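You operate a simulated robot arm through the tools that you are given. There is no shell and no other tool. Be economical: measure what you need, move in short steps, check, and stop when the job is done.

You run a simulated robot arm. Do the job below in one go: nothing can be reset, and whatever is moved stays where it is left.

## Task
Slow the lathe and buff the chucked dop's shank bright.
Fine: turn the speed knob down to SLOW, sweep the buff stick along the shank, lay it back, stop the lathe.

The check looks at the end state, three seconds after you hand in, the way a careful person would. Anything else that was tipped, shoved, dropped, spilled or broken makes it a failure.

## Robot
A 7-joint arm with a two-finger parallel gripper, fixed in place. Base frame: the origin is at the foot of the arm, x ahead of it, y to its left, z up. Units: mm, rad, N and s.
With the tool pointing down near the work surface it reaches from about 100 to 880 mm from the base axis. Its first joint turns from -2.007 to 2.007 rad. Payload 3.91 kg.
Tool frame: the origin (TCP) lies between the finger pads and is the grasp point; the fingertips stand 30 mm ahead of it; z points along the fingers, y is the line along which they close. Largest opening 110 mm; finger width 20, thickness 10; the body of the gripper, 48 by 112 mm, starts 55 mm behind the TCP.
Orientation is that of the tool frame in the base frame, as [roll, pitch, yaw] about the fixed x, y, z axes, in that order (R = Rz(yaw) Ry(pitch) Rx(roll)). With the fingers straight down and closing along the base's y, the tool's x points along the base's -x, its y along +y and its z along -z.

## Interface
- The arm moves only by the tool send_rows. Its argument "steps" is a list of rows, each a list of 3 entries, a list of its own where there are three numbers: the shift along the tool's x, y, z in cm, then the turn, a rotation vector about the tool's x, y, z in rad, then the finger opening in cm, from 0 to 11. In form: [[[tx, ty, tz], [rx, ry, rz], gripper], ...]. A call has 1 to 10 rows; each row shifts and turns the commanded pose from where the row before left it, along the tool's axes as they then stand. Rows are played at 5 a second. More than 50 mm and 0.15 rad between two rows, or a gripper value outside its range, and nothing of the call is played. Where a pose cannot be reached the arm comes as near as it can. A force on the tool above 40 N (or 10 N above the force at the start of the call, whichever is more), or a blocked arm, ends the call early, and 0.2 s more pass. Each finger travels about 153 mm/s and halts on what it meets, pressing with about 31 N; the grip force reading is that of the motor and also rises with nothing between the fingers. The clock runs only during rows and for 0.2 s after the last one: add rows that do not move to give the fingers time. It gives the time, the measured TCP pose, the force on the tool (base axes), the opening and the grip force at its end, in the units of the frame above (readings bear some noise), with the torque about the TCP (base axes, N m) and any sound that the robot's microphone picked up.
- Cameras (640 x 400 px; columns grow to the right, rows downward): "scene" is fixed at [398.8, -502.7, 1475.7]; the picture's right is [0.96, -0.26, 0.00], its down [-0.14, -0.53, -0.83] and it looks along [0.22, 0.80, -0.55] (base axes); focal length 319 px, centre (320, 200). "wrist" rides on the gripper at [72, 17, -103] in the tool frame; the picture's right is [-0.23, 0.97, 0.00], its down [-0.76, -0.18, -0.62] and it looks along [-0.61, -0.14, 0.78] (tool axes); focal length 222 px, centre (320, 200). There is no depth. A picture from a camera that has moved, and an enlarged one, comes with that camera's place and axes in the base frame and with its lens.
- grab_frame(camera): a new picture of that camera. The clock stands still meanwhile.
- raise_lower(by): slides the trunk up (or, below 0, down) by that many mm; the arm rides with it, the base frame stays. It gives what a move gives, with no picture.
- close_up(camera, box): a new picture of the part [left, top, right, bottom] of that camera's present view, enlarged. The clock stands still meanwhile.
- finish_job(): hands the job in; it is judged then, once.

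Work in short steps. Places have to be worked out from the pictures, the camera data and where the tool is seen: move nearer, look again, correct. Check each grasp and each placing, and mend what went wrong. You have 120 turns and 76 pictures in all, those below and enlarged ones among them. Open the gripper and draw the arm clear of the work before you hand the job in, unless the task says otherwise; then end with one line.

The tools are called after "Call:" by a JSON object that holds its "method" and its "body". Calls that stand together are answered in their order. send_rows: Moves the arm, as the interface text tells. Its arguments: {"type":"object","properties":{"steps":{"type":"array","items":{"type":"array"}}},"required":["steps"]} The other tools are called the same way: raise_lower (by) slides the trunk up or down; grab_frame (camera) takes a picture; close_up (camera, box) takes an enlarged picture of a part of a camera's view; finish_job () hands the job in.

At the start:

```text
t: 0.0
tool_pos: [503.1, 58.4, 1126.0]
tcp_rot: [3.141, -0.001, -3.14]
force: [-0.8, 0.1, 0.0]
moment: [0.0, 0.03, 0.02]
width: 109.9
gripper_force: 0.2
trunk travel left (down, up): [-800.0, 190.0]
```

scene: 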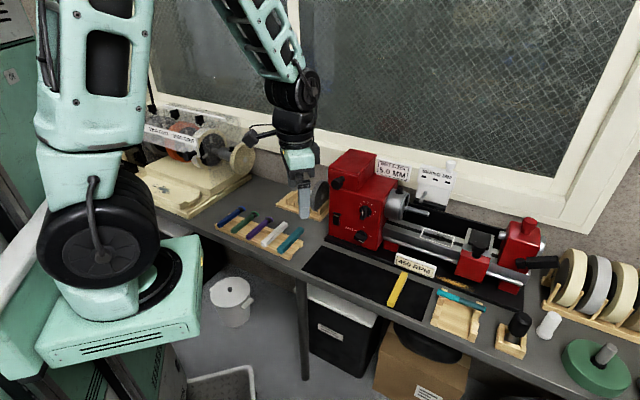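
wrist: 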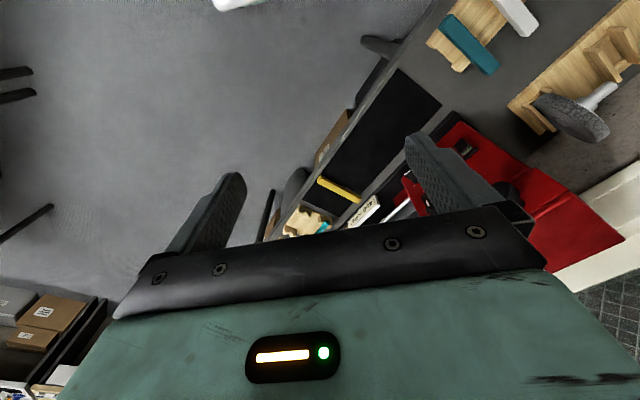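

I start by enlarging the lathe and the tool area in the scene picture to read labels and find knob, shank and stick.

Call:
{"method": "close_up", "body": {"camera": "scene", "box": [320, 140, 440, 215]}}

Call:
{"method": "close_up", "body": {"camera": "scene", "box": [370, 150, 560, 270]}}

Call:
{"method": "close_up", "body": {"camera": "scene", "box": [300, 230, 540, 380]}}

```text
5.33 times, centred on (380, 178) of scene
camera zoom: at [398.8, -502.7, 1475.7], right [0.96, -0.26, 0.0], down [-0.14, -0.53, -0.83], along [0.22, 0.8, -0.55], focal length 1700 px, centre (0, 320)
```

zoom: 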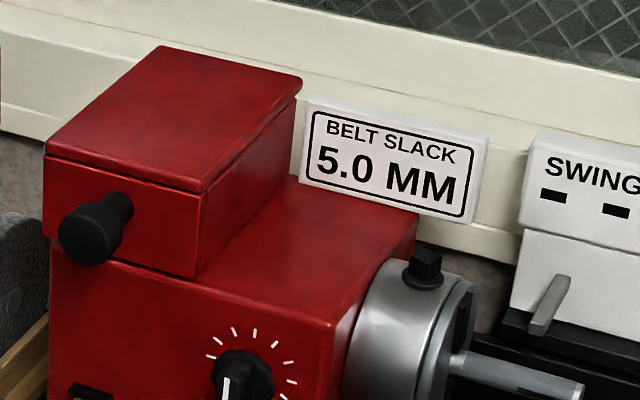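

```text
3.33 times, centred on (465, 210) of scene
camera zoom: at [398.8, -502.7, 1475.7], right [0.96, -0.26, 0.0], down [-0.14, -0.53, -0.83], along [0.22, 0.8, -0.55], focal length 1062 px, centre (-163, 167)
```

zoom: 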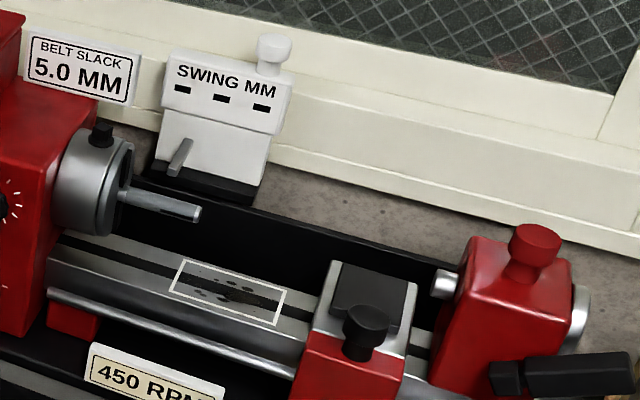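

```text
2.67 times, centred on (420, 305) of scene
camera zoom: at [398.8, -502.7, 1475.7], right [0.96, -0.26, 0.0], down [-0.14, -0.53, -0.83], along [0.22, 0.8, -0.55], focal length 850 px, centre (53, -80)
```

zoom: 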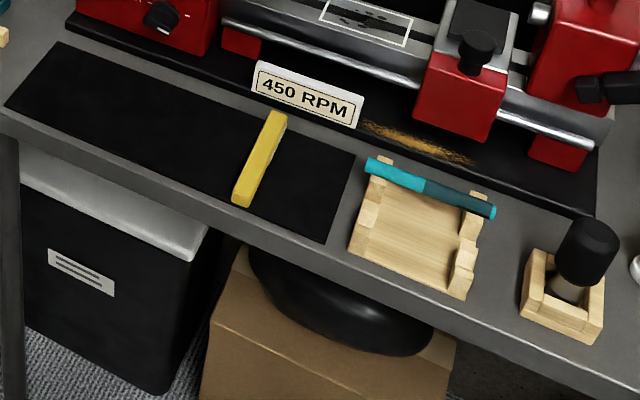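

Details needed: knob and buttons on the headstock, the left rack, and the stick rack.

Call:
{"method": "close_up", "body": {"camera": "scene", "box": [325, 185, 405, 255]}}

Call:
{"method": "close_up", "body": {"camera": "scene", "box": [200, 180, 330, 262]}}

Call:
{"method": "close_up", "body": {"camera": "scene", "box": [380, 250, 500, 350]}}

```text
5.71 times, centred on (365, 220) of scene
camera zoom: at [398.8, -502.7, 1475.7], right [0.96, -0.26, 0.0], down [-0.14, -0.53, -0.83], along [0.22, 0.8, -0.55], focal length 1821 px, centre (63, 86)
```

zoom: 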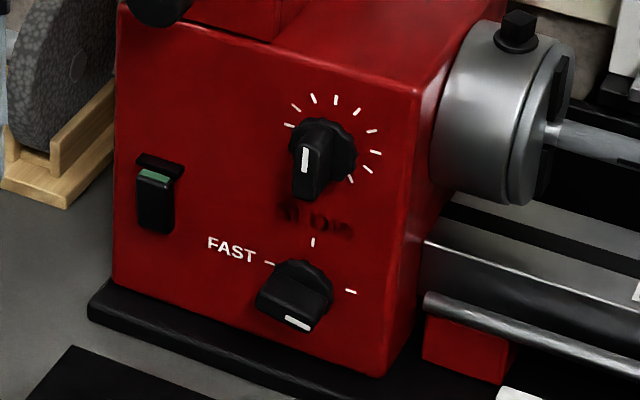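

```text
4.88 times, centred on (265, 221) of scene
camera zoom: at [398.8, -502.7, 1475.7], right [0.96, -0.26, 0.0], down [-0.14, -0.53, -0.83], along [0.22, 0.8, -0.55], focal length 1554 px, centre (588, 98)
```

zoom: 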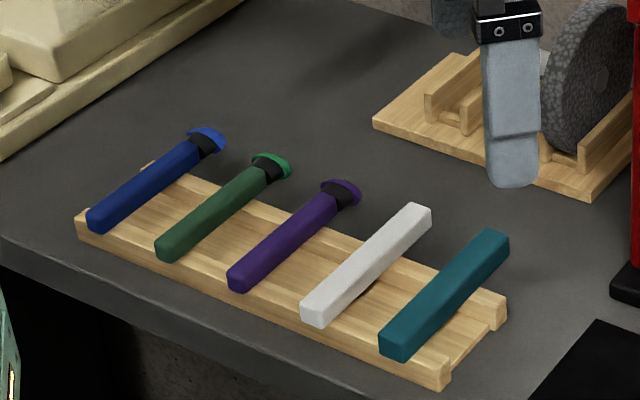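

```text
4.00 times, centred on (440, 300) of scene
camera zoom: at [398.8, -502.7, 1475.7], right [0.96, -0.26, 0.0], down [-0.14, -0.53, -0.83], along [0.22, 0.8, -0.55], focal length 1275 px, centre (-160, -200)
```

zoom: 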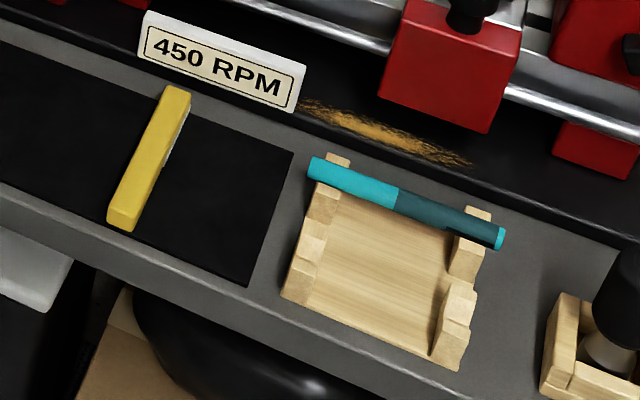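

The bench is at about z 740, with the headstock face near (750,245), turned about 40°. I yaw the wrist toward the headstock and tilt forward, staying high, to look at the controls.

Call:
{"method": "send_rows", "body": {"steps": [[[0, 0, 0], [0, 0, -0.14], 11], [[0, 0, 0], [0, 0, -0.14], 11], [[0, 0, 0], [0, 0, -0.14], 11], [[0, 0, 0], [0, 0, -0.14], 11], [[0, 0, 0], [0, 0, -0.14], 11], [[0, 0, 0], [0, -0.14, 0], 11], [[0, 0, 0], [0, -0.14, 0], 11], [[0, 0, 0], [0, -0.14, 0], 11], [[0, 0, 0], [0, -0.14, 0], 11]]}}

Call:
{"method": "grab_frame", "body": {"camera": "wrist"}}

```text
t: 2.0
tool_pos: [538.9, 77.6, 1140.4]
tcp_rot: [-3.138, 0.561, -2.441]
force: [-1.0, 0.3, -0.8]
moment: [-0.05, -0.01, -0.02]
width: 110.1
gripper_force: 0.0
out of reach, approached as far as the arm can: row 8, 9
trunk travel left (down, up): [-800.0, 190.0]
```

```text
67 pictures are left
camera wrist: at [438.2, 15.3, 1188.7], right [-0.48, 0.87, 0.12], down [0.35, 0.07, 0.93], along [0.8, 0.49, -0.34], focal length 222 px, centre (320, 200)
```

wrist: 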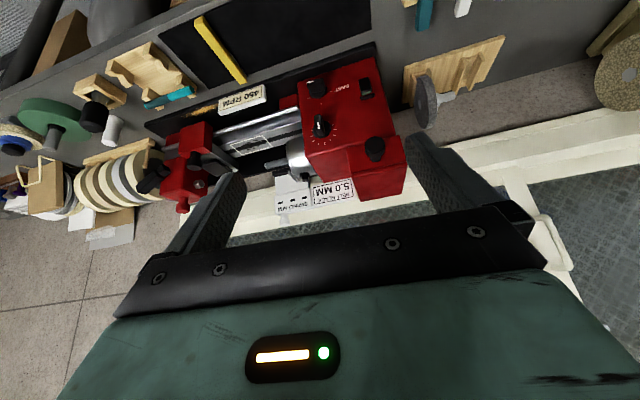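

The image is upside down but clear. I lower the trunk by 200 mm (the tool stays about 250 mm clear of the lathe face) and look at the controls.

Call:
{"method": "raise_lower", "body": {"by": -200}}

Call:
{"method": "grab_frame", "body": {"camera": "wrist"}}

```text
t: 4.2
tool_pos: [538.0, 76.8, 940.9]
tcp_rot: [-3.141, 0.557, -2.441]
force: [0.0, 0.2, 0.0]
moment: [0.0, -0.01, 0.02]
width: 110.2
gripper_force: 0.1
trunk travel left (down, up): [-600.0, 390.0]
```

```text
66 pictures are left
camera wrist: at [438.3, 15.2, 988.7], right [-0.48, 0.87, 0.12], down [0.36, 0.07, 0.93], along [0.8, 0.49, -0.34], focal length 222 px, centre (320, 200)
```

wrist: 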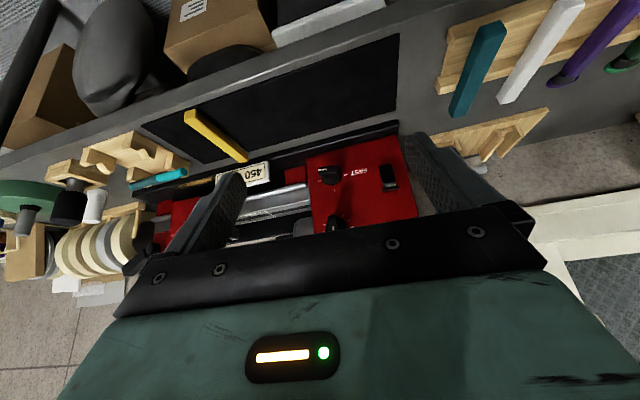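

Zooming on the controls, and on the candidate sticks.

Call:
{"method": "close_up", "body": {"camera": "wrist", "box": [290, 140, 420, 235]}}

Call:
{"method": "close_up", "body": {"camera": "wrist", "box": [120, 90, 300, 220]}}

Call:
{"method": "close_up", "body": {"camera": "wrist", "box": [420, 0, 640, 150]}}

```text
4.21 times, centred on (355, 188) of wrist
camera zoom: at [438.3, 15.2, 988.7], right [-0.48, 0.87, 0.12], down [0.36, 0.07, 0.93], along [0.8, 0.49, -0.34], focal length 935 px, centre (173, 253)
```

zoom: 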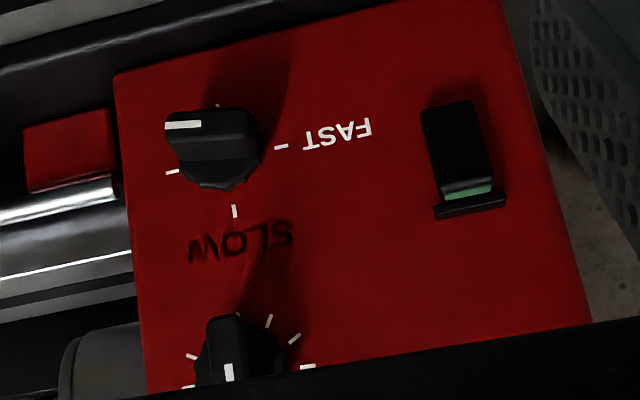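

```text
3.08 times, centred on (210, 155) of wrist
camera zoom: at [438.3, 15.2, 988.7], right [-0.48, 0.87, 0.12], down [0.36, 0.07, 0.93], along [0.8, 0.49, -0.34], focal length 684 px, centre (658, 338)
```

zoom: 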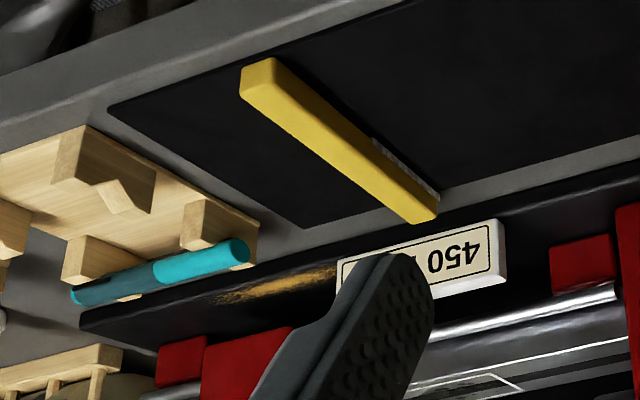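

```text
2.67 times, centred on (530, 75) of wrist
camera zoom: at [438.3, 15.2, 988.7], right [-0.48, 0.87, 0.12], down [0.36, 0.07, 0.93], along [0.8, 0.49, -0.34], focal length 592 px, centre (-240, 533)
```

zoom: 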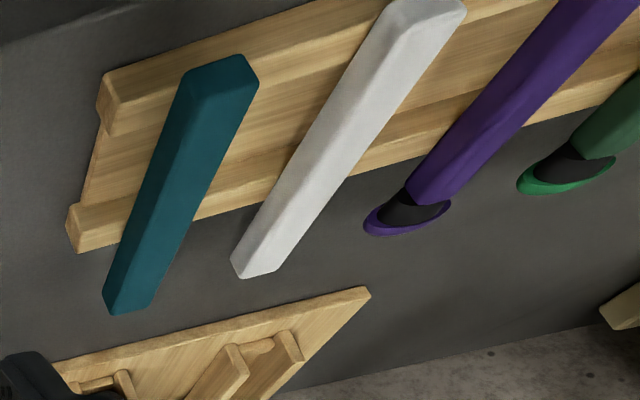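

I put the speed knob centre (lower knob, SLOW at 12 o'clock, FAST at 9 o'clock) at about (750,240,808). The face normal is about 49° and the pointer seems to be at 3 o'clock. I roll the tool 90° so the fingers close vertically on the fin.

Call:
{"method": "send_rows", "body": {"steps": [[[0, 0, 0], [0, 0, 0.15], 11], [[0, 0, 0], [0, 0, 0.15], 11], [[0, 0, 0], [0, 0, 0.15], 11], [[0, 0, 0], [0, 0, 0.15], 11], [[0, 0, 0], [0, 0, 0.15], 11], [[0, 0, 0], [0, 0, 0.15], 11], [[0, 0, 0], [0, 0, 0.15], 11], [[0, 0, 0], [0, 0, 0.15], 11], [[0, 0, 0], [0, 0, 0.15], 11], [[0, 0, 0], [0, 0, 0.15], 11]]}}

Call:
{"method": "send_rows", "body": {"steps": [[[0, 0, 0], [-0.14, 0, 0.03], 11], [[0, 0, 0], [-0.14, 0, 0.03], 11], [[0, 0, 0], [-0.14, 0, 0], 11], [[0, 0, 0], [-0.14, 0, 0], 11], [[0, 0, 0], [-0.14, 0, 0], 11], [[0, 0, 0], [-0.14, 0, 0], 11], [[0, 0, 0], [-0.14, 0, 0], 11]]}}

Call:
{"method": "grab_frame", "body": {"camera": "wrist"}}

```text
t: 6.4
tool_pos: [538.7, 77.1, 940.0]
tcp_rot: [2.586, 0.036, 2.33]
force: [-0.2, 0.7, 0.5]
moment: [-0.01, 0.01, 0.0]
width: 110.1
gripper_force: 0.1
trunk travel left (down, up): [-600.0, 390.0]
```

```text
t: 8.0
tool_pos: [632.3, 120.9, 958.2]
tcp_rot: [1.598, -0.001, 2.287]
force: [-0.7, 0.1, 1.0]
moment: [-0.01, 0.01, -0.02]
width: 110.2
gripper_force: 0.0
out of reach, approached as far as the arm can: row 1, 2, 3, 4, 5, 6
trunk travel left (down, up): [-600.0, 390.0]
```

```text
62 pictures are left
camera wrist: at [505.5, 107.6, 978.0], right [0.17, -0.15, 0.97], down [0.03, -0.99, -0.16], along [0.98, 0.05, -0.16], focal length 222 px, centre (320, 200)
```

wrist: 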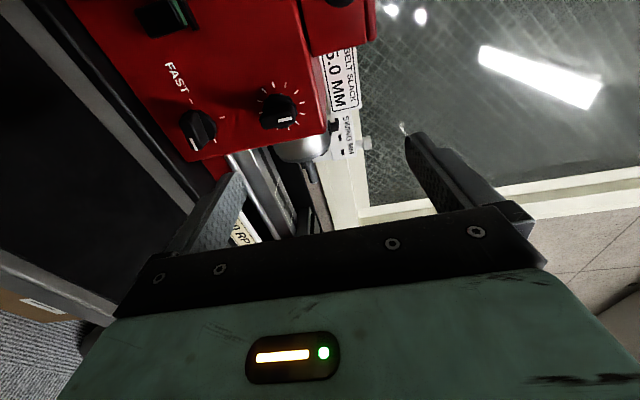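

Zoom on the two knobs in this rotated view (picture right = up).

Call:
{"method": "close_up", "body": {"camera": "wrist", "box": [130, 0, 350, 160]}}

```text
2.50 times, centred on (240, 80) of wrist
camera zoom: at [505.5, 107.6, 978.0], right [0.17, -0.15, 0.97], down [0.03, -0.99, -0.16], along [0.98, 0.05, -0.16], focal length 555 px, centre (520, 500)
```

zoom: 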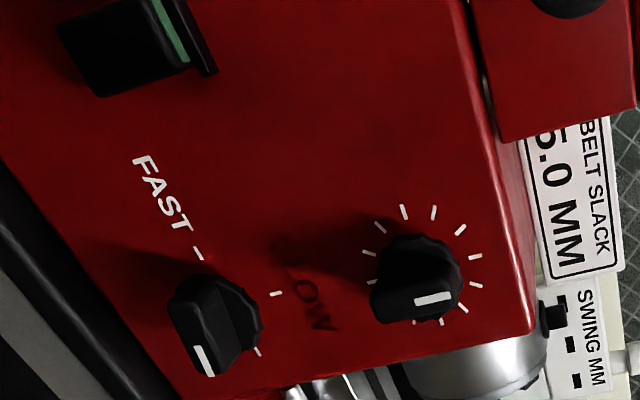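

The triangulated pointer end is at (729,206,808), so the fin stands about 39 mm off the face and points level to 3 o'clock. I level the tool, square it to the face and go to a pre-grasp about 110 mm in front of the knob.

Call:
{"method": "send_rows", "body": {"steps": [[[0, 0, 0], [-0.027, 0.136, 0], 6], [[-0.265, -3.75, 1.33], [0, 0, 0], 6], [[-0.265, -3.75, 1.33], [0, 0, 0], 6], [[-0.265, -3.75, 1.33], [0, 0, 0], 6], [[-0.265, -3.75, 1.33], [0, 0, 0], 6], [[0, 0, 0], [0, 0, 0], 6]]}}

Call:
{"method": "grab_frame", "body": {"camera": "wrist"}}

Call:
{"method": "grab_frame", "body": {"camera": "scene"}}

```text
t: 9.4
tool_pos: [674.7, 150.2, 807.0]
tcp_rot: [1.575, -0.003, 2.424]
force: [1.1, 0.7, -0.1]
moment: [-0.01, 0.04, 0.01]
width: 59.8
gripper_force: 0.0
trunk travel left (down, up): [-600.0, 390.0]
```

```text
60 pictures are left
camera wrist: at [551.7, 121.5, 824.5], right [0.18, -0.15, 0.97], down [0.16, -0.97, -0.18], along [0.97, 0.19, -0.15], focal length 222 px, centre (320, 200)
```

wrist: 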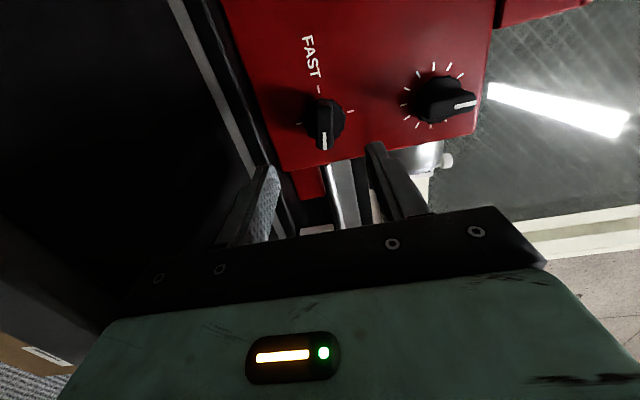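

```text
59 pictures are left
```

scene: 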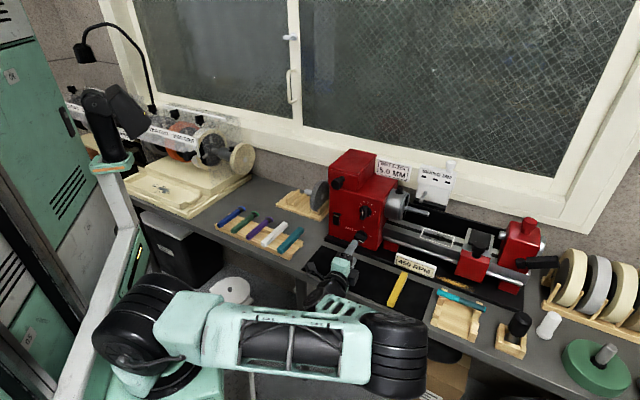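

The knob projects where predicted. I advance to the fin with the fingers 60 mm apart, then check.

Call:
{"method": "send_rows", "body": {"steps": [[[0.13, 0.05, 2.1], [0, 0, 0], 6], [[0.13, 0.05, 2.1], [0, 0, 0], 6], [[0, 0, 2.1], [0, 0, 0], 6], [[0, 0, 0], [0, 0, 0], 6]]}}

Call:
{"method": "grab_frame", "body": {"camera": "wrist"}}

Call:
{"method": "close_up", "body": {"camera": "scene", "box": [310, 180, 430, 270]}}

```text
t: 10.4
tool_pos: [713.2, 203.3, 808.4]
tcp_rot: [1.577, -0.004, 2.422]
force: [0.2, -0.6, 0.0]
moment: [0.02, 0.01, -0.01]
width: 59.8
gripper_force: 0.1
trunk travel left (down, up): [-600.0, 390.0]
```

```text
58 pictures are left
camera wrist: at [590.2, 173.4, 825.3], right [0.18, -0.15, 0.97], down [0.16, -0.97, -0.18], along [0.97, 0.19, -0.15], focal length 222 px, centre (320, 200)
```

wrist: 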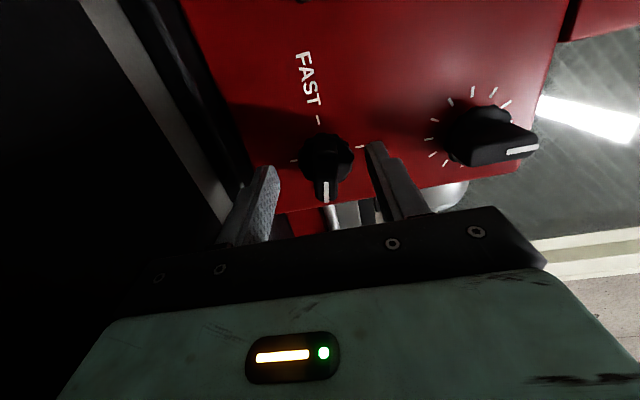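

```text
4.44 times, centred on (370, 225) of scene
camera zoom: at [398.8, -502.7, 1475.7], right [0.96, -0.26, 0.0], down [-0.14, -0.53, -0.83], along [0.22, 0.8, -0.55], focal length 1416 px, centre (98, 89)
```

zoom: 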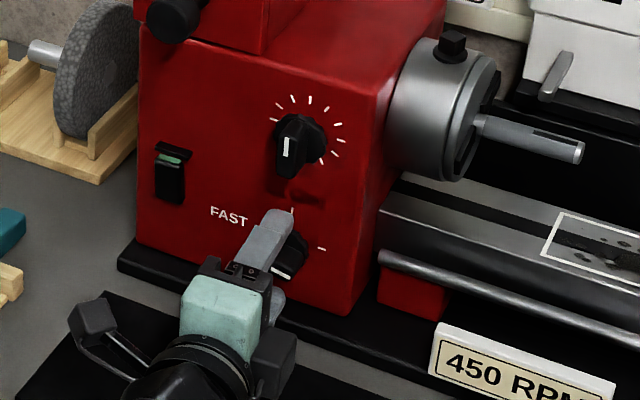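

The fin sits between the fingers. I shift 3 mm right and close on it.

Call:
{"method": "send_rows", "body": {"steps": [[[-0.3, 0, 0], [0, 0, 0], 6], [[0, 0, 0], [0, 0, 0], 3], [[0, 0, 0], [0, 0, 0], 0.5], [[0, 0, 0], [0, 0, 0], 0.5]]}}

Call:
{"method": "close_up", "body": {"camera": "wrist", "box": [220, 90, 440, 230]}}

```text
t: 11.4
tool_pos: [715.4, 201.8, 810.7]
tcp_rot: [1.569, -0.004, 2.422]
force: [-2.1, -0.2, 18.0]
moment: [0.3, -0.27, 0.55]
width: 14.8
gripper_force: 45.0
trunk travel left (down, up): [-600.0, 390.0]
```

```text
2.86 times, centred on (330, 160) of wrist
camera zoom: at [591.8, 171.8, 828.4], right [0.17, -0.15, 0.97], down [0.16, -0.97, -0.18], along [0.97, 0.19, -0.14], focal length 635 px, centre (291, 314)
```

zoom: 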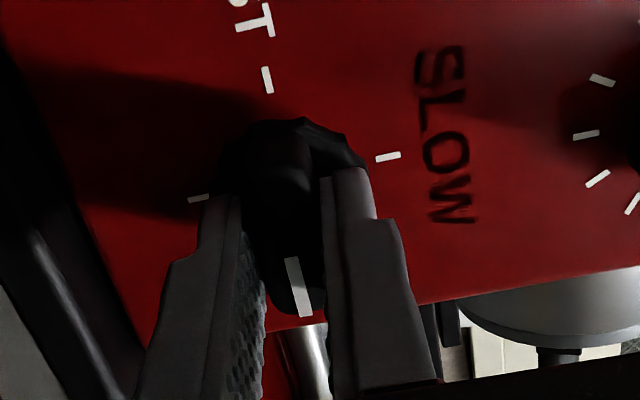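

The fin is gripped (15 mm wide). The 18 N upward force says the knob axis lies a few mm above the TCP, so I relieve that and start turning counter-clockwise toward SLOW.

Call:
{"method": "send_rows", "body": {"steps": [[[0, 0.3, 0], [0, 0, 0], 0.5], [[0, 0, 0], [0, 0, -0.12], 0.5], [[0, 0, 0], [0, 0, -0.12], 0.5], [[0, 0, 0], [0, 0, -0.12], 0.5]]}}

Call:
{"method": "close_up", "body": {"camera": "wrist", "box": [200, 70, 440, 230]}}

```text
t: 12.4
tool_pos: [714.5, 201.1, 812.9]
tcp_rot: [1.575, 0.358, 2.423]
force: [16.3, 25.8, 11.4]
moment: [-0.68, 0.75, 0.62]
width: 14.9
gripper_force: 44.9
trunk travel left (down, up): [-600.0, 390.0]
```

```text
2.50 times, centred on (320, 150) of wrist
camera zoom: at [590.6, 172.5, 802.8], right [-0.09, 0.09, 0.99], down [0.17, -0.98, 0.1], along [0.98, 0.18, 0.08], focal length 555 px, centre (320, 325)
```

zoom: 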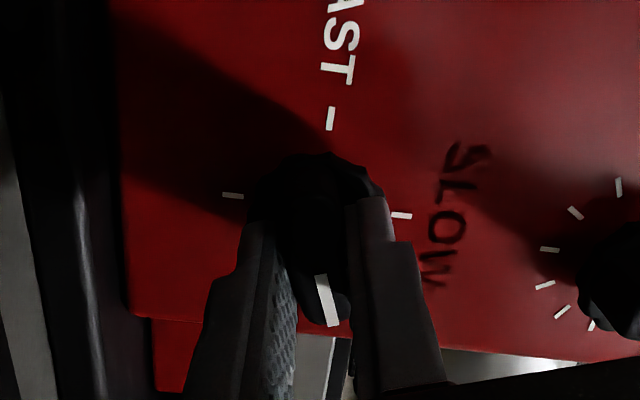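

The knob turns with the tool. I ease the axial and vertical loads and continue turning.

Call:
{"method": "send_rows", "body": {"steps": [[[0, 0.1, 0.25], [0, 0, 0], 0.5], [[0, 0, 0], [0, 0, -0.12], 0.5], [[0, 0, 0], [0, 0, -0.12], 0.5], [[0, 0, 0], [0, 0, -0.12], 0.5]]}}

```text
t: 13.4
tool_pos: [715.0, 201.6, 813.6]
tcp_rot: [1.575, 0.72, 2.427]
force: [-19.4, 1.1, 20.2]
moment: [-0.88, 1.01, 0.48]
width: 15.4
gripper_force: 44.6
trunk travel left (down, up): [-600.0, 390.0]
```

The side load is up and to the left, so I shift the TCP toward the knob axis and continue.

Call:
{"method": "send_rows", "body": {"steps": [[[-0.05, 0.3, -0.1], [0, 0, 0], 0.5], [[0, 0, 0], [0, 0, -0.12], 0.5], [[0, 0, 0], [0, 0, -0.12], 0.5], [[0, 0, 0], [0, 0, -0.12], 0.5]]}}

Call:
{"method": "close_up", "body": {"camera": "wrist", "box": [200, 70, 440, 230]}}

```text
t: 14.4
tool_pos: [713.9, 202.1, 814.7]
tcp_rot: [1.601, 1.0, 2.438]
force: [-1.8, -4.3, 20.8]
moment: [-2.93, 4.96, 0.47]
width: 15.8
gripper_force: 45.2
trunk travel left (down, up): [-600.0, 390.0]
stopped in row 4: the force on the tool passed its limit at 53 N (the readings are from after the stop); the commanded pose is now the measured one
```

```text
2.50 times, centred on (320, 150) of wrist
camera zoom: at [604.2, 159.9, 763.2], right [-0.51, 0.47, 0.72], down [0.01, -0.83, 0.55], along [0.86, 0.29, 0.42], focal length 555 px, centre (320, 325)
```

zoom: 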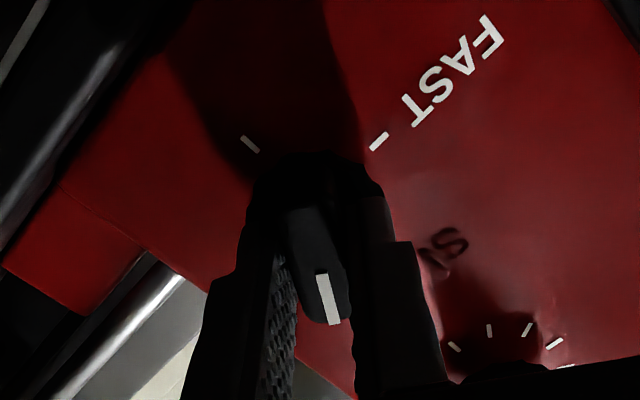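

The wrist block most likely met the bench at about 57° of turn. I release the fin and back straight out. For the last third I will come with the tool tilted down and the fingers closing sideways, which squares the fin at 12 o'clock.

Call:
{"method": "send_rows", "body": {"steps": [[[0, 0.3, 0], [0, 0, 0], 4], [[0, 0, 0], [0, 0, 0], 5], [[0, 0, -3], [0, 0, 0], 6], [[0, 0, -4], [0, 0, 0], 6], [[0, 0, -1], [0, 0, 0], 6]]}}

Call:
{"method": "grab_frame", "body": {"camera": "wrist"}}

Call:
{"method": "close_up", "body": {"camera": "scene", "box": [310, 180, 430, 270]}}

```text
t: 15.6
tool_pos: [660.0, 145.4, 816.5]
tcp_rot: [1.602, 1.003, 2.439]
force: [0.0, 0.3, -0.7]
moment: [0.02, 0.0, -0.01]
width: 59.8
gripper_force: 0.0
trunk travel left (down, up): [-600.0, 390.0]
```

```text
53 pictures are left
camera wrist: at [550.1, 101.4, 766.0], right [-0.51, 0.47, 0.71], down [0.01, -0.83, 0.56], along [0.86, 0.29, 0.42], focal length 222 px, centre (320, 200)
```

wrist: 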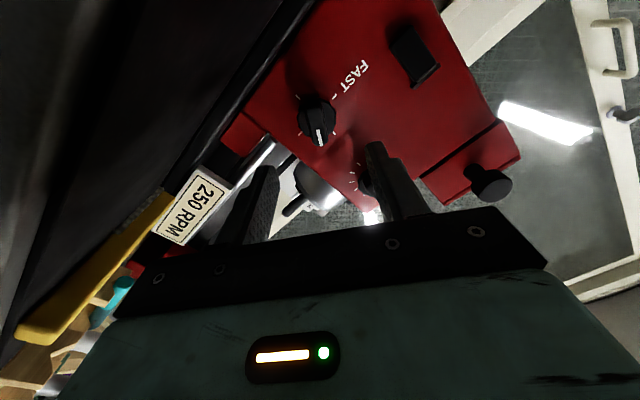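

```text
4.44 times, centred on (370, 225) of scene
camera zoom: at [398.8, -502.7, 1475.7], right [0.96, -0.26, 0.0], down [-0.14, -0.53, -0.83], along [0.22, 0.8, -0.55], focal length 1416 px, centre (98, 89)
```

zoom: 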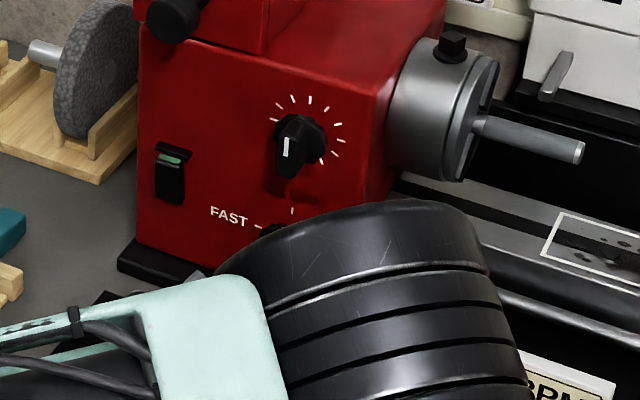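

The display dropped from 450 to 250 RPM, so this is the right knob and the right direction. I raise the tool, finish the roll so the fingers close sideways, and tilt it down about 40°.

Call:
{"method": "send_rows", "body": {"steps": [[[-3.35, 2.15, 0], [0, 0, 0], 6], [[-3.35, 2.15, 0], [0, 0, 0], 6], [[0, 0, 0], [0, 0, -0.142], 6], [[0, 0, 0], [0, 0, -0.142], 6], [[0, 0, 0], [0, 0, -0.142], 6], [[0, 0, 0], [0, 0, -0.142], 6]]}}

Call:
{"method": "send_rows", "body": {"steps": [[[0, 0, 0], [0, 0.14, 0], 6], [[0, 0, 0], [0, 0.14, 0], 6], [[0, 0, 0], [0, 0.14, 0], 6], [[0, 0, 0], [0, 0.14, 0], 6], [[0, 0, 0], [0, 0.14, 0], 6]]}}

Call:
{"method": "grab_frame", "body": {"camera": "wrist"}}

Call:
{"method": "grab_frame", "body": {"camera": "scene"}}

```text
t: 17.0
tool_pos: [661.5, 145.8, 896.6]
tcp_rot: [-2.933, 1.555, -2.092]
force: [0.8, 1.1, 0.4]
moment: [0.0, 0.01, 0.02]
width: 60.1
gripper_force: 0.1
trunk travel left (down, up): [-600.0, 390.0]
```

```text
t: 18.2
tool_pos: [660.2, 144.1, 895.1]
tcp_rot: [-3.14, 0.852, -2.302]
force: [-0.2, 0.3, 0.0]
moment: [0.02, -0.02, 0.0]
width: 60.1
gripper_force: 0.0
trunk travel left (down, up): [-600.0, 390.0]
```

```text
51 pictures are left
camera wrist: at [563.2, 62.2, 908.4], right [-0.63, 0.76, 0.17], down [0.15, -0.09, 0.98], along [0.76, 0.64, -0.06], focal length 222 px, centre (320, 200)
```

wrist: 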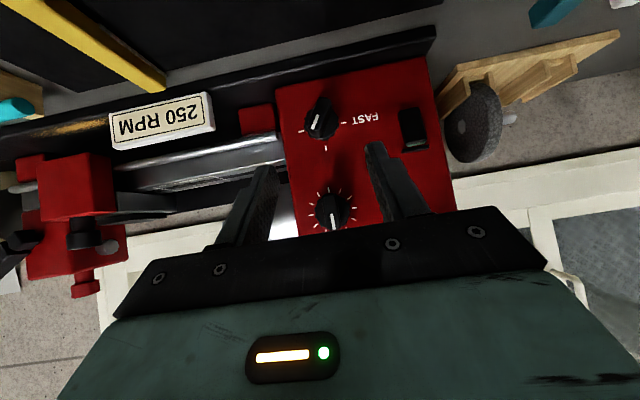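

```text
50 pictures are left
```

scene: 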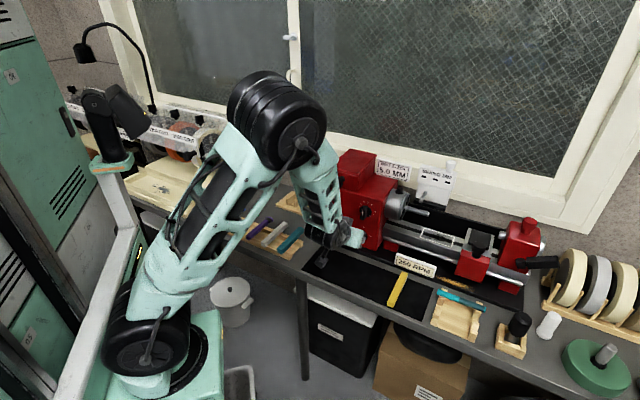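

The plan: the fin centre is about (729,219,815), so I approach along the tool axis about 105 mm with the fingers straddling it left and right, stopping 20 mm off the face.

Call:
{"method": "send_rows", "body": {"steps": [[[-0.3, -0.15, 2.1], [0, 0, 0], 6], [[0, 0, 2.1], [0, 0, 0], 6], [[0, 0, 2.1], [0, 0, 0], 6], [[0, 0, 2.1], [0, 0, 0], 6], [[0, 0, 2.1], [0, 0, 0], 6], [[0, 0, 0], [0, 0, 0], 6]]}}

Call:
{"method": "close_up", "body": {"camera": "wrist", "box": [200, 40, 440, 230]}}

```text
t: 19.6
tool_pos: [715.8, 204.4, 827.4]
tcp_rot: [-3.14, 0.856, -2.297]
force: [-0.9, 0.0, -0.2]
moment: [0.02, 0.01, -0.01]
width: 60.1
gripper_force: 0.1
trunk travel left (down, up): [-600.0, 390.0]
```

```text
2.11 times, centred on (320, 135) of wrist
camera zoom: at [618.1, 122.6, 839.7], right [-0.63, 0.76, 0.17], down [0.15, -0.1, 0.98], along [0.76, 0.64, -0.06], focal length 468 px, centre (320, 337)
```

zoom: 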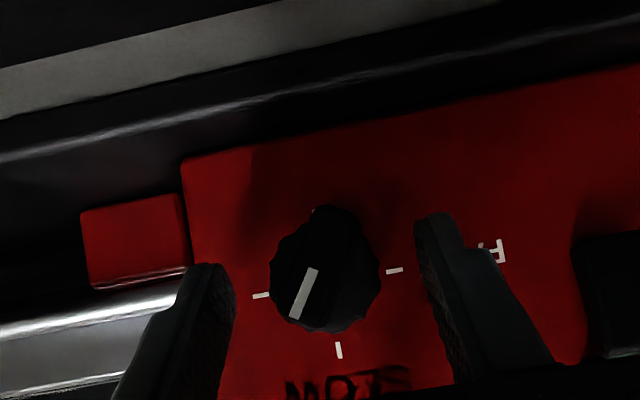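

The fin is centred between the fingers, pointing about 30° short of SLOW. I close to square it.

Call:
{"method": "send_rows", "body": {"steps": [[[0, 0, 0], [0, 0, 0], 4], [[0, 0, 0], [0, 0, 0], 3], [[0, 0, 0], [0, 0, 0], 2], [[0, 0, 0], [0, 0, 0], 1], [[0, 0, 0], [0, 0, 0], 0.5], [[0, 0, 0], [0, 0, 0], 0.5]]}}

Call:
{"method": "close_up", "body": {"camera": "wrist", "box": [200, 40, 440, 230]}}

```text
t: 21.0
tool_pos: [717.3, 202.2, 828.2]
tcp_rot: [-3.137, 0.856, -2.301]
force: [13.2, -9.5, 0.4]
moment: [0.17, -0.51, -1.16]
width: 32.9
gripper_force: 45.1
trunk travel left (down, up): [-600.0, 390.0]
```

```text
2.11 times, centred on (320, 135) of wrist
camera zoom: at [619.3, 121.3, 839.9], right [-0.62, 0.76, 0.17], down [0.15, -0.1, 0.98], along [0.77, 0.64, -0.05], focal length 468 px, centre (320, 337)
```

zoom: 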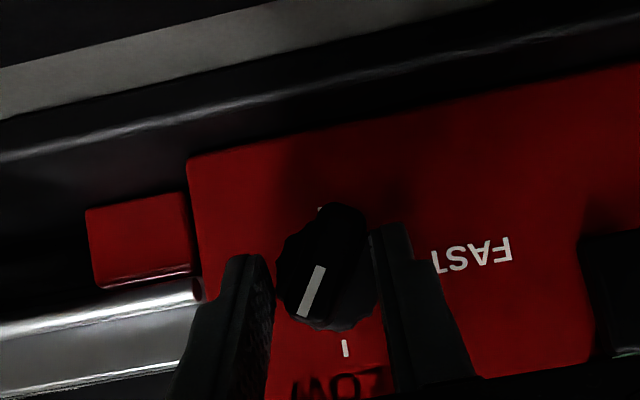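

The fingers stopped at 33 mm on the skewed fin or its base without turning it. I will open, back off, rotate the tool clockwise about the knob axis to match the fin, grip it a little farther out, and then swing back counter-clockwise.

Call:
{"method": "send_rows", "body": {"steps": [[[0, 0, 0], [0, 0, 0], 6], [[1.65, 0, -1.88], [0, 0, 0], 6], [[0.45, -0.94, -0.2], [0, 0, 0], 6], [[0, 0, 0], [-0.0947, 0, 0.1084], 6], [[0, 0, 0], [-0.0947, 0, 0.1084], 6], [[0, 0, 0], [-0.0947, 0, 0.1084], 6], [[0, 0, 0], [-0.0947, 0, 0.1084], 6], [[0, 0, 0], [0, 0, 0], 6]]}}

Call:
{"method": "close_up", "body": {"camera": "wrist", "box": [200, 40, 440, 230]}}

```text
t: 22.8
tool_pos: [701.5, 176.5, 826.7]
tcp_rot: [2.362, 0.687, -2.858]
force: [-0.2, 0.1, 0.6]
moment: [-0.06, 0.04, -0.02]
width: 60.0
gripper_force: 0.1
trunk travel left (down, up): [-600.0, 390.0]
```

```text
2.11 times, centred on (320, 135) of wrist
camera zoom: at [612.6, 88.2, 846.3], right [-0.44, 0.59, 0.67], down [0.53, -0.43, 0.73], along [0.72, 0.68, -0.12], focal length 468 px, centre (320, 337)
```

zoom: 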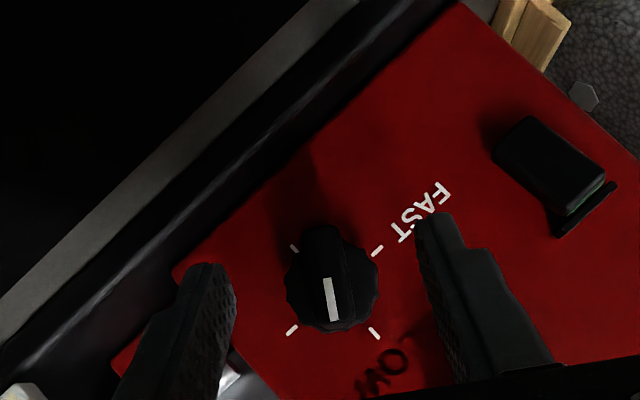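

The fin is now aligned with the fingers. I go forward along the knob axis and close.

Call:
{"method": "send_rows", "body": {"steps": [[[-1.65, 0, 1.88], [0, 0, 0], 6], [[0, 0, 0], [0, 0, 0], 3.5], [[0, 0, 0], [0, 0, 0], 2], [[0, 0, 0], [0, 0, 0], 0.5], [[0, 0, 0], [0, 0, 0], 0.5]]}}

Call:
{"method": "close_up", "body": {"camera": "wrist", "box": [200, 40, 440, 230]}}

```text
t: 24.0
tool_pos: [719.5, 194.9, 827.2]
tcp_rot: [2.361, 0.686, -2.859]
force: [-0.8, 2.1, 2.8]
moment: [-0.34, 0.38, -0.7]
width: 15.1
gripper_force: 45.1
trunk travel left (down, up): [-600.0, 390.0]
```

```text
2.11 times, centred on (320, 135) of wrist
camera zoom: at [629.8, 105.7, 847.2], right [-0.44, 0.59, 0.67], down [0.53, -0.43, 0.73], along [0.72, 0.68, -0.12], focal length 468 px, centre (320, 337)
```

zoom: 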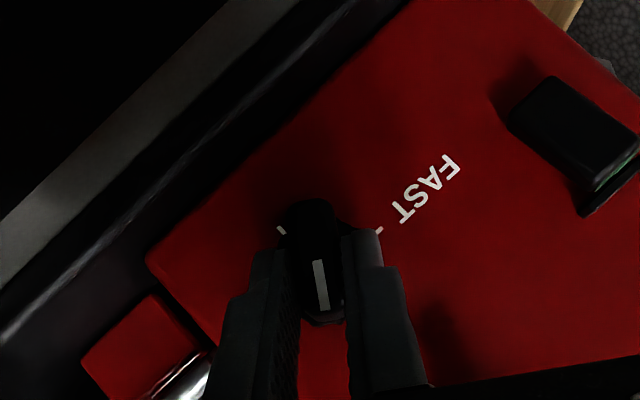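

A solid grip on the fin with little load. I swing counter-clockwise about the knob axis, with the TCP orbiting, in four small steps.

Call:
{"method": "send_rows", "body": {"steps": [[[0, 0.24, 0], [0.0947, 0, -0.1084], 0.5], [[0, 0.24, 0], [0.0947, 0, -0.1084], 0.5], [[0, 0.24, 0], [0.0947, 0, -0.1084], 0.5], [[0, 0.24, 0], [0.0947, 0, -0.1084], 0.5], [[0, 0, 0], [0, 0, 0], 0.5]]}}

Call:
{"method": "grab_frame", "body": {"camera": "wrist"}}

```text
t: 25.2
tool_pos: [711.9, 201.5, 830.5]
tcp_rot: [-3.137, 0.857, -2.296]
force: [-11.1, -0.7, 15.7]
moment: [0.31, 0.24, -0.68]
width: 16.0
gripper_force: 45.2
trunk travel left (down, up): [-600.0, 390.0]
```

```text
45 pictures are left
camera wrist: at [615.1, 119.3, 843.1], right [-0.63, 0.76, 0.17], down [0.15, -0.1, 0.98], along [0.76, 0.64, -0.05], focal length 222 px, centre (320, 200)
```

wrist: 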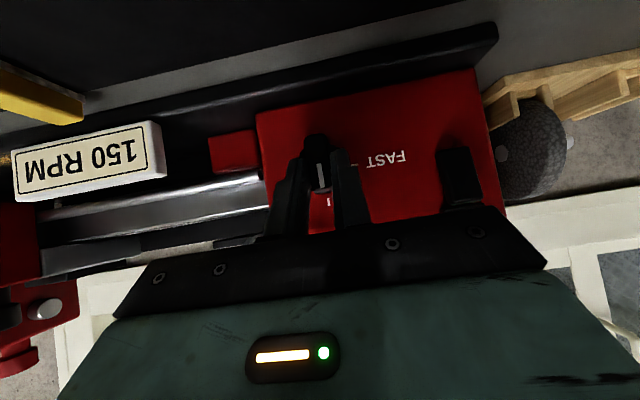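

The display reads 150 RPM. I release, back off along the knob axis and check the pointer against the SLOW tick.

Call:
{"method": "send_rows", "body": {"steps": [[[0, 0, 0], [0, 0, 0], 3], [[0, 0, 0], [0, 0, 0], 6], [[2.3, 0, -2.63], [0, 0, 0], 6], [[0, 0, -3], [0, 0, 0], 6], [[0, 0, 0], [0, 0, 0], 6]]}}

Call:
{"method": "close_up", "body": {"camera": "wrist", "box": [220, 60, 420, 200]}}

Call:
{"method": "close_up", "body": {"camera": "scene", "box": [330, 180, 460, 285]}}

```text
t: 26.4
tool_pos: [673.3, 159.2, 849.1]
tcp_rot: [-3.141, 0.854, -2.298]
force: [-0.1, 0.5, -0.3]
moment: [0.03, 0.01, 0.01]
width: 60.0
gripper_force: 0.0
trunk travel left (down, up): [-600.0, 390.0]
```

```text
2.86 times, centred on (320, 130) of wrist
camera zoom: at [575.8, 76.2, 861.6], right [-0.63, 0.76, 0.17], down [0.15, -0.1, 0.98], along [0.76, 0.64, -0.06], focal length 635 px, centre (320, 400)
```

zoom: 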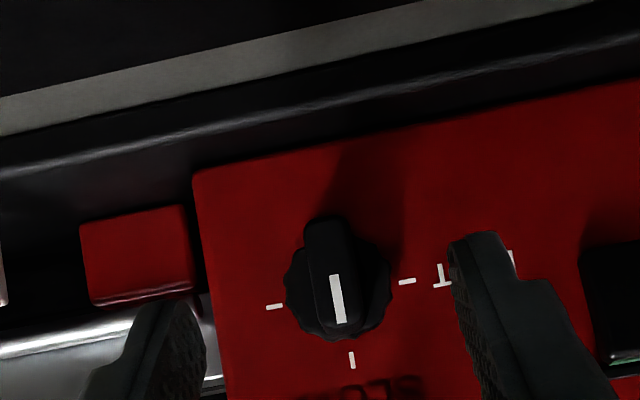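

```text
3.81 times, centred on (395, 232) of scene
camera zoom: at [398.8, -502.7, 1475.7], right [0.96, -0.26, 0.0], down [-0.14, -0.53, -0.83], along [0.22, 0.8, -0.55], focal length 1214 px, centre (34, 76)
```

zoom: 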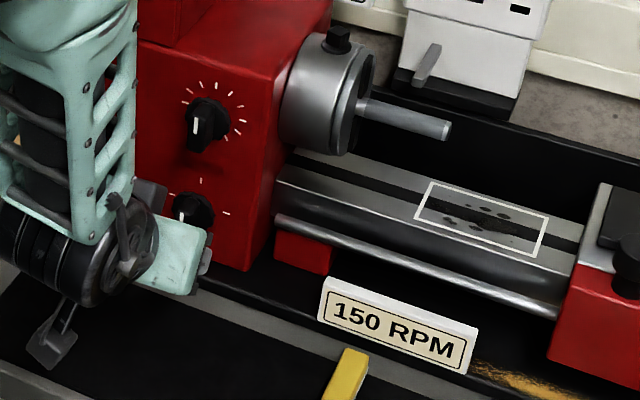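

The pointer lines up with the SLOW tick and the display reads 150 RPM. Next I move up and right along the lathe, looking down more, to inspect the yellow stick and the shank.

Call:
{"method": "send_rows", "body": {"steps": [[[-2.5, -3, -2.2], [0, 0, 0], 6], [[-2.5, -3, -2.2], [0, 0, 0], 6], [[-2.5, -3, -2.2], [0, 0, 0], 6], [[0, -3, 0], [0, 0.15, 0], 6], [[0, 0, 0], [0, 0.15, 0], 6], [[0, 0, 0], [0, 0.15, 0], 6]]}}

Call:
{"method": "grab_frame", "body": {"camera": "wrist"}}

```text
t: 27.8
tool_pos: [765.1, 75.5, 950.3]
tcp_rot: [-3.14, 0.403, -2.3]
force: [-0.2, 0.7, 0.2]
moment: [0.03, -0.02, 0.0]
width: 59.9
gripper_force: 0.0
trunk travel left (down, up): [-600.0, 390.0]
```

```text
42 pictures are left
camera wrist: at [679.7, 7.2, 1015.3], right [-0.59, 0.81, 0.09], down [0.44, 0.22, 0.87], along [0.68, 0.55, -0.48], focal length 222 px, centre (320, 200)
```

wrist: 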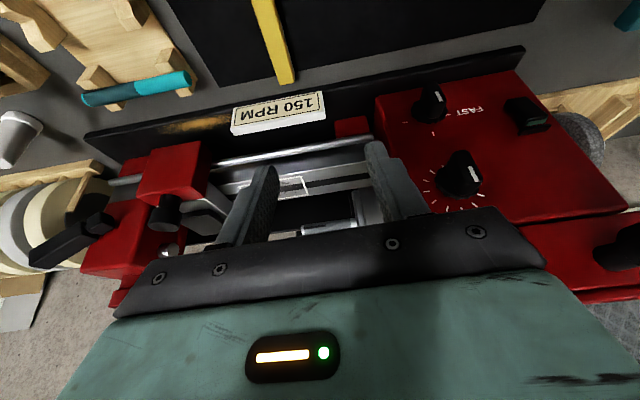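

Zoom on both candidate sticks.

Call:
{"method": "close_up", "body": {"camera": "wrist", "box": [40, 0, 340, 150]}}

Call:
{"method": "close_up", "body": {"camera": "wrist", "box": [220, 150, 400, 240]}}

```text
2.13 times, centred on (190, 75) of wrist
camera zoom: at [679.7, 7.2, 1015.3], right [-0.59, 0.81, 0.09], down [0.44, 0.22, 0.87], along [0.68, 0.55, -0.48], focal length 474 px, centre (597, 467)
```

zoom: 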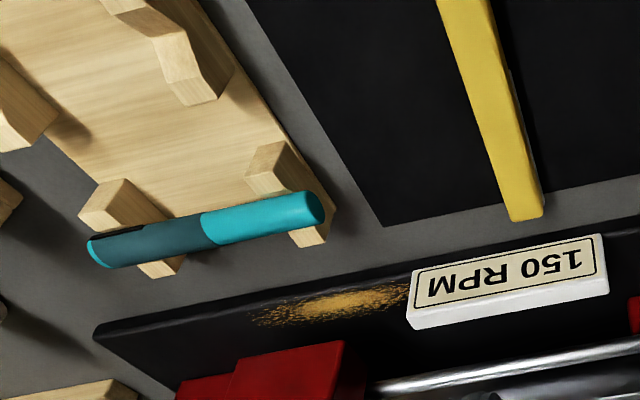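

```text
3.56 times, centred on (310, 195) of wrist
camera zoom: at [679.7, 7.2, 1015.3], right [-0.59, 0.81, 0.09], down [0.44, 0.22, 0.87], along [0.68, 0.55, -0.48], focal length 790 px, centre (356, 218)
```

zoom: 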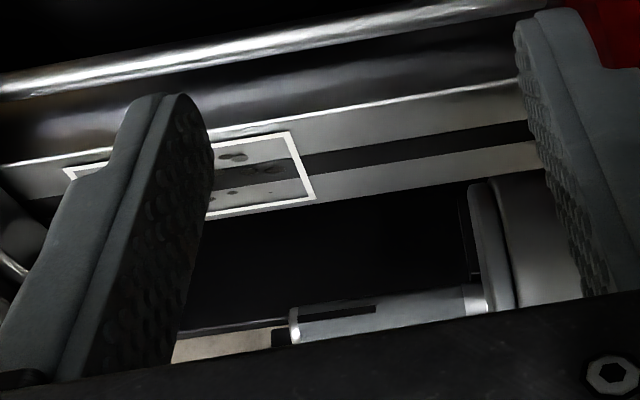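

The yellow stick looks like a handle with a pale pad under its far half. I place it from (740,0) to (828,94), top about z 750. I move the tool above its handle and look closer before gripping.

Call:
{"method": "send_rows", "body": {"steps": [[[0, 0, 0], [0, -0.1, 0], 6], [[0, 0, 0], [0, -0.1, 0], 6], [[2.1, -1.6, 0.2], [0, 0, 0], 6], [[2.1, -1.6, 2], [0, 0, 0], 5], [[2.1, 0, 3], [0, 0, 0], 5], [[0, 0, 0], [0, 0, 0], 5]]}}

Call:
{"method": "grab_frame", "body": {"camera": "wrist"}}

Call:
{"method": "close_up", "body": {"camera": "scene", "box": [340, 230, 440, 320]}}

```text
t: 29.2
tool_pos: [775.2, 39.7, 872.5]
tcp_rot: [-3.139, 0.605, -2.3]
force: [0.3, -0.5, 0.7]
moment: [0.0, 0.0, 0.03]
width: 49.9
gripper_force: 0.0
trunk travel left (down, up): [-600.0, 390.0]
```

```text
39 pictures are left
camera wrist: at [681.5, -37.2, 915.6], right [-0.6, 0.79, 0.13], down [0.31, 0.09, 0.95], along [0.73, 0.61, -0.3], focal length 222 px, centre (320, 200)
```

wrist: 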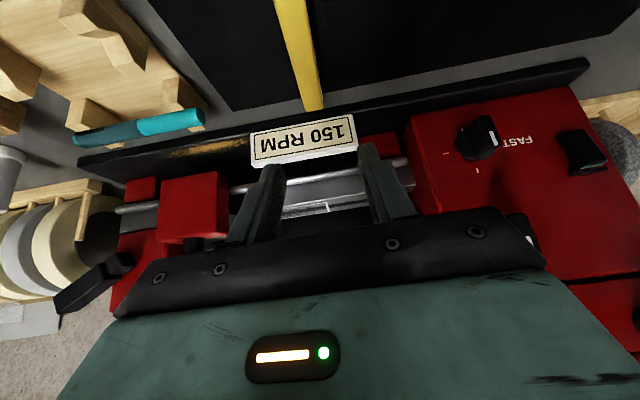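

```text
4.44 times, centred on (390, 275) of scene
camera zoom: at [398.8, -502.7, 1475.7], right [0.96, -0.26, 0.0], down [-0.14, -0.53, -0.83], along [0.22, 0.8, -0.55], focal length 1416 px, centre (9, -133)
```

zoom: 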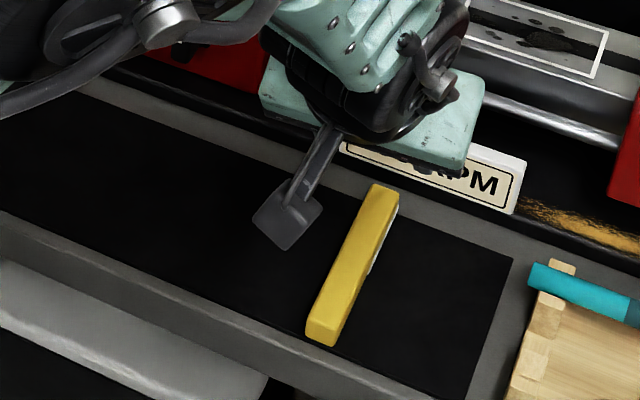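

The far-end position is confirmed by this view. I descend to 65 mm above the bench over the handle, straddling it.

Call:
{"method": "send_rows", "body": {"steps": [[[2.33, 0, 1.33], [0, 0, 0], 5], [[2.33, 0, 1.33], [0, 0, 0], 5], [[2.33, 0, 1.33], [0, 0, 0], 5], [[0, 0, 0], [0, 0, 0], 5]]}}

Call:
{"method": "grab_frame", "body": {"camera": "wrist"}}

Call:
{"method": "close_up", "body": {"camera": "scene", "box": [340, 230, 440, 320]}}

```text
t: 30.2
tool_pos: [748.7, 12.1, 800.3]
tcp_rot: [-3.139, 0.603, -2.299]
force: [0.0, 0.3, 0.0]
moment: [0.02, -0.02, 0.0]
width: 50.4
gripper_force: 0.1
trunk travel left (down, up): [-600.0, 390.0]
```

```text
37 pictures are left
camera wrist: at [655.9, -65.1, 842.2], right [-0.6, 0.79, 0.13], down [0.31, 0.09, 0.95], along [0.73, 0.61, -0.3], focal length 222 px, centre (320, 200)
```

wrist: 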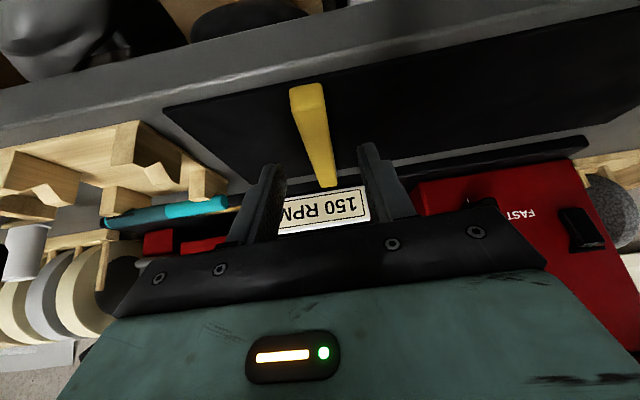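

```text
4.44 times, centred on (390, 275) of scene
camera zoom: at [398.8, -502.7, 1475.7], right [0.96, -0.26, 0.0], down [-0.14, -0.53, -0.83], along [0.22, 0.8, -0.55], focal length 1416 px, centre (9, -133)
```

zoom: 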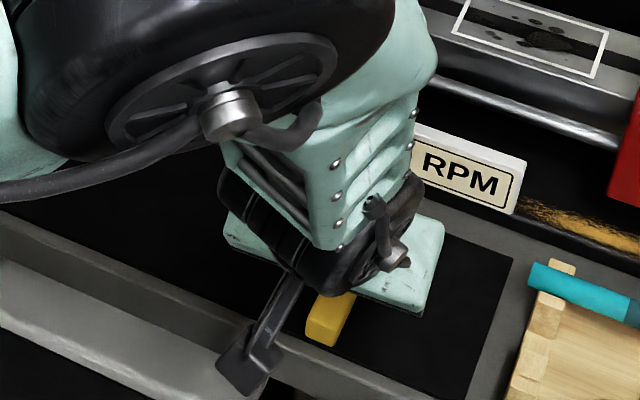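

The handle is 20 mm thick (z about 729–750) and centred between the fingers. I descend 36 mm more, watching for contact, then close.

Call:
{"method": "send_rows", "body": {"steps": [[[0.52, 0, 1.1], [0, 0, 0], 5], [[0.52, 0, 1.1], [0, 0, 0], 5], [[0.52, 0, 1.1], [0, 0, 0], 5], [[0, 0, 0], [0, 0, 0], 5]]}}

Call:
{"method": "grab_frame", "body": {"camera": "wrist"}}

```text
t: 31.0
tool_pos: [753.2, 16.7, 769.4]
tcp_rot: [-3.133, 0.608, -2.294]
force: [-18.4, -12.1, 31.2]
moment: [0.42, 1.03, 0.62]
width: 52.8
gripper_force: 2.8
trunk travel left (down, up): [-600.0, 390.0]
stopped in row 4: the force on the tool passed its limit at 53 N (the readings are from after the stop); the commanded pose is now the measured one
```

```text
35 pictures are left
camera wrist: at [660.7, -61.1, 811.9], right [-0.6, 0.79, 0.12], down [0.31, 0.09, 0.95], along [0.74, 0.61, -0.29], focal length 222 px, centre (320, 200)
```

wrist: 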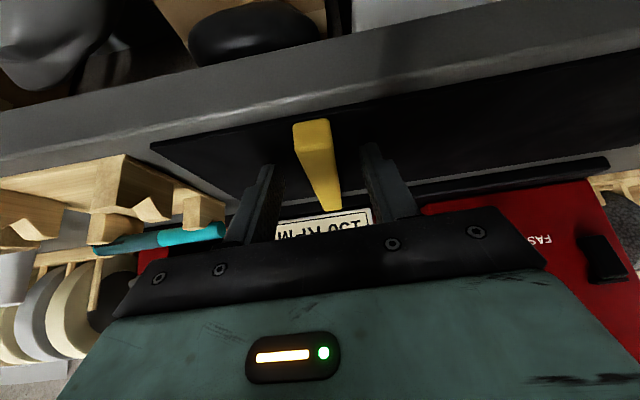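

The fingertips touched the mat at TCP z 769 (mat about 738). I lift 4 mm and close on the handle.

Call:
{"method": "send_rows", "body": {"steps": [[[-0.25, 0, -0.35], [0, 0, 0], 5], [[0, 0, 0], [0, 0, 0], 3], [[0, 0, 0], [0, 0, 0], 1], [[0, 0, 0], [0, 0, 0], 0.5], [[0, 0, 0], [0, 0, 0], 0.5]]}}

Call:
{"method": "grab_frame", "body": {"camera": "wrist"}}

```text
t: 32.2
tool_pos: [754.2, 17.8, 770.7]
tcp_rot: [-3.135, 0.607, -2.295]
force: [0.4, -0.6, 0.2]
moment: [0.0, 0.02, -0.01]
width: 19.1
gripper_force: 31.3
trunk travel left (down, up): [-600.0, 390.0]
```

```text
34 pictures are left
camera wrist: at [662.0, -60.1, 813.9], right [-0.6, 0.79, 0.12], down [0.31, 0.09, 0.95], along [0.74, 0.61, -0.29], focal length 222 px, centre (320, 200)
```

wrist: 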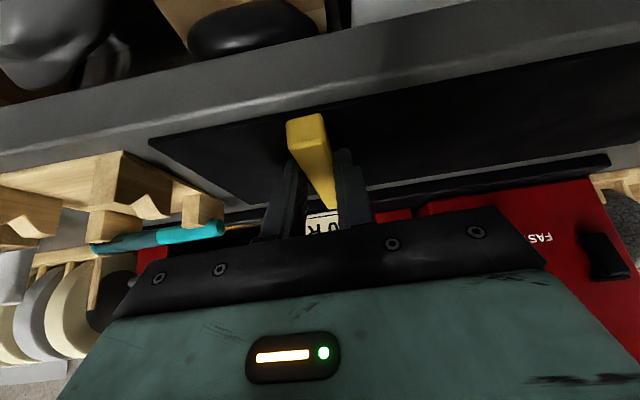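

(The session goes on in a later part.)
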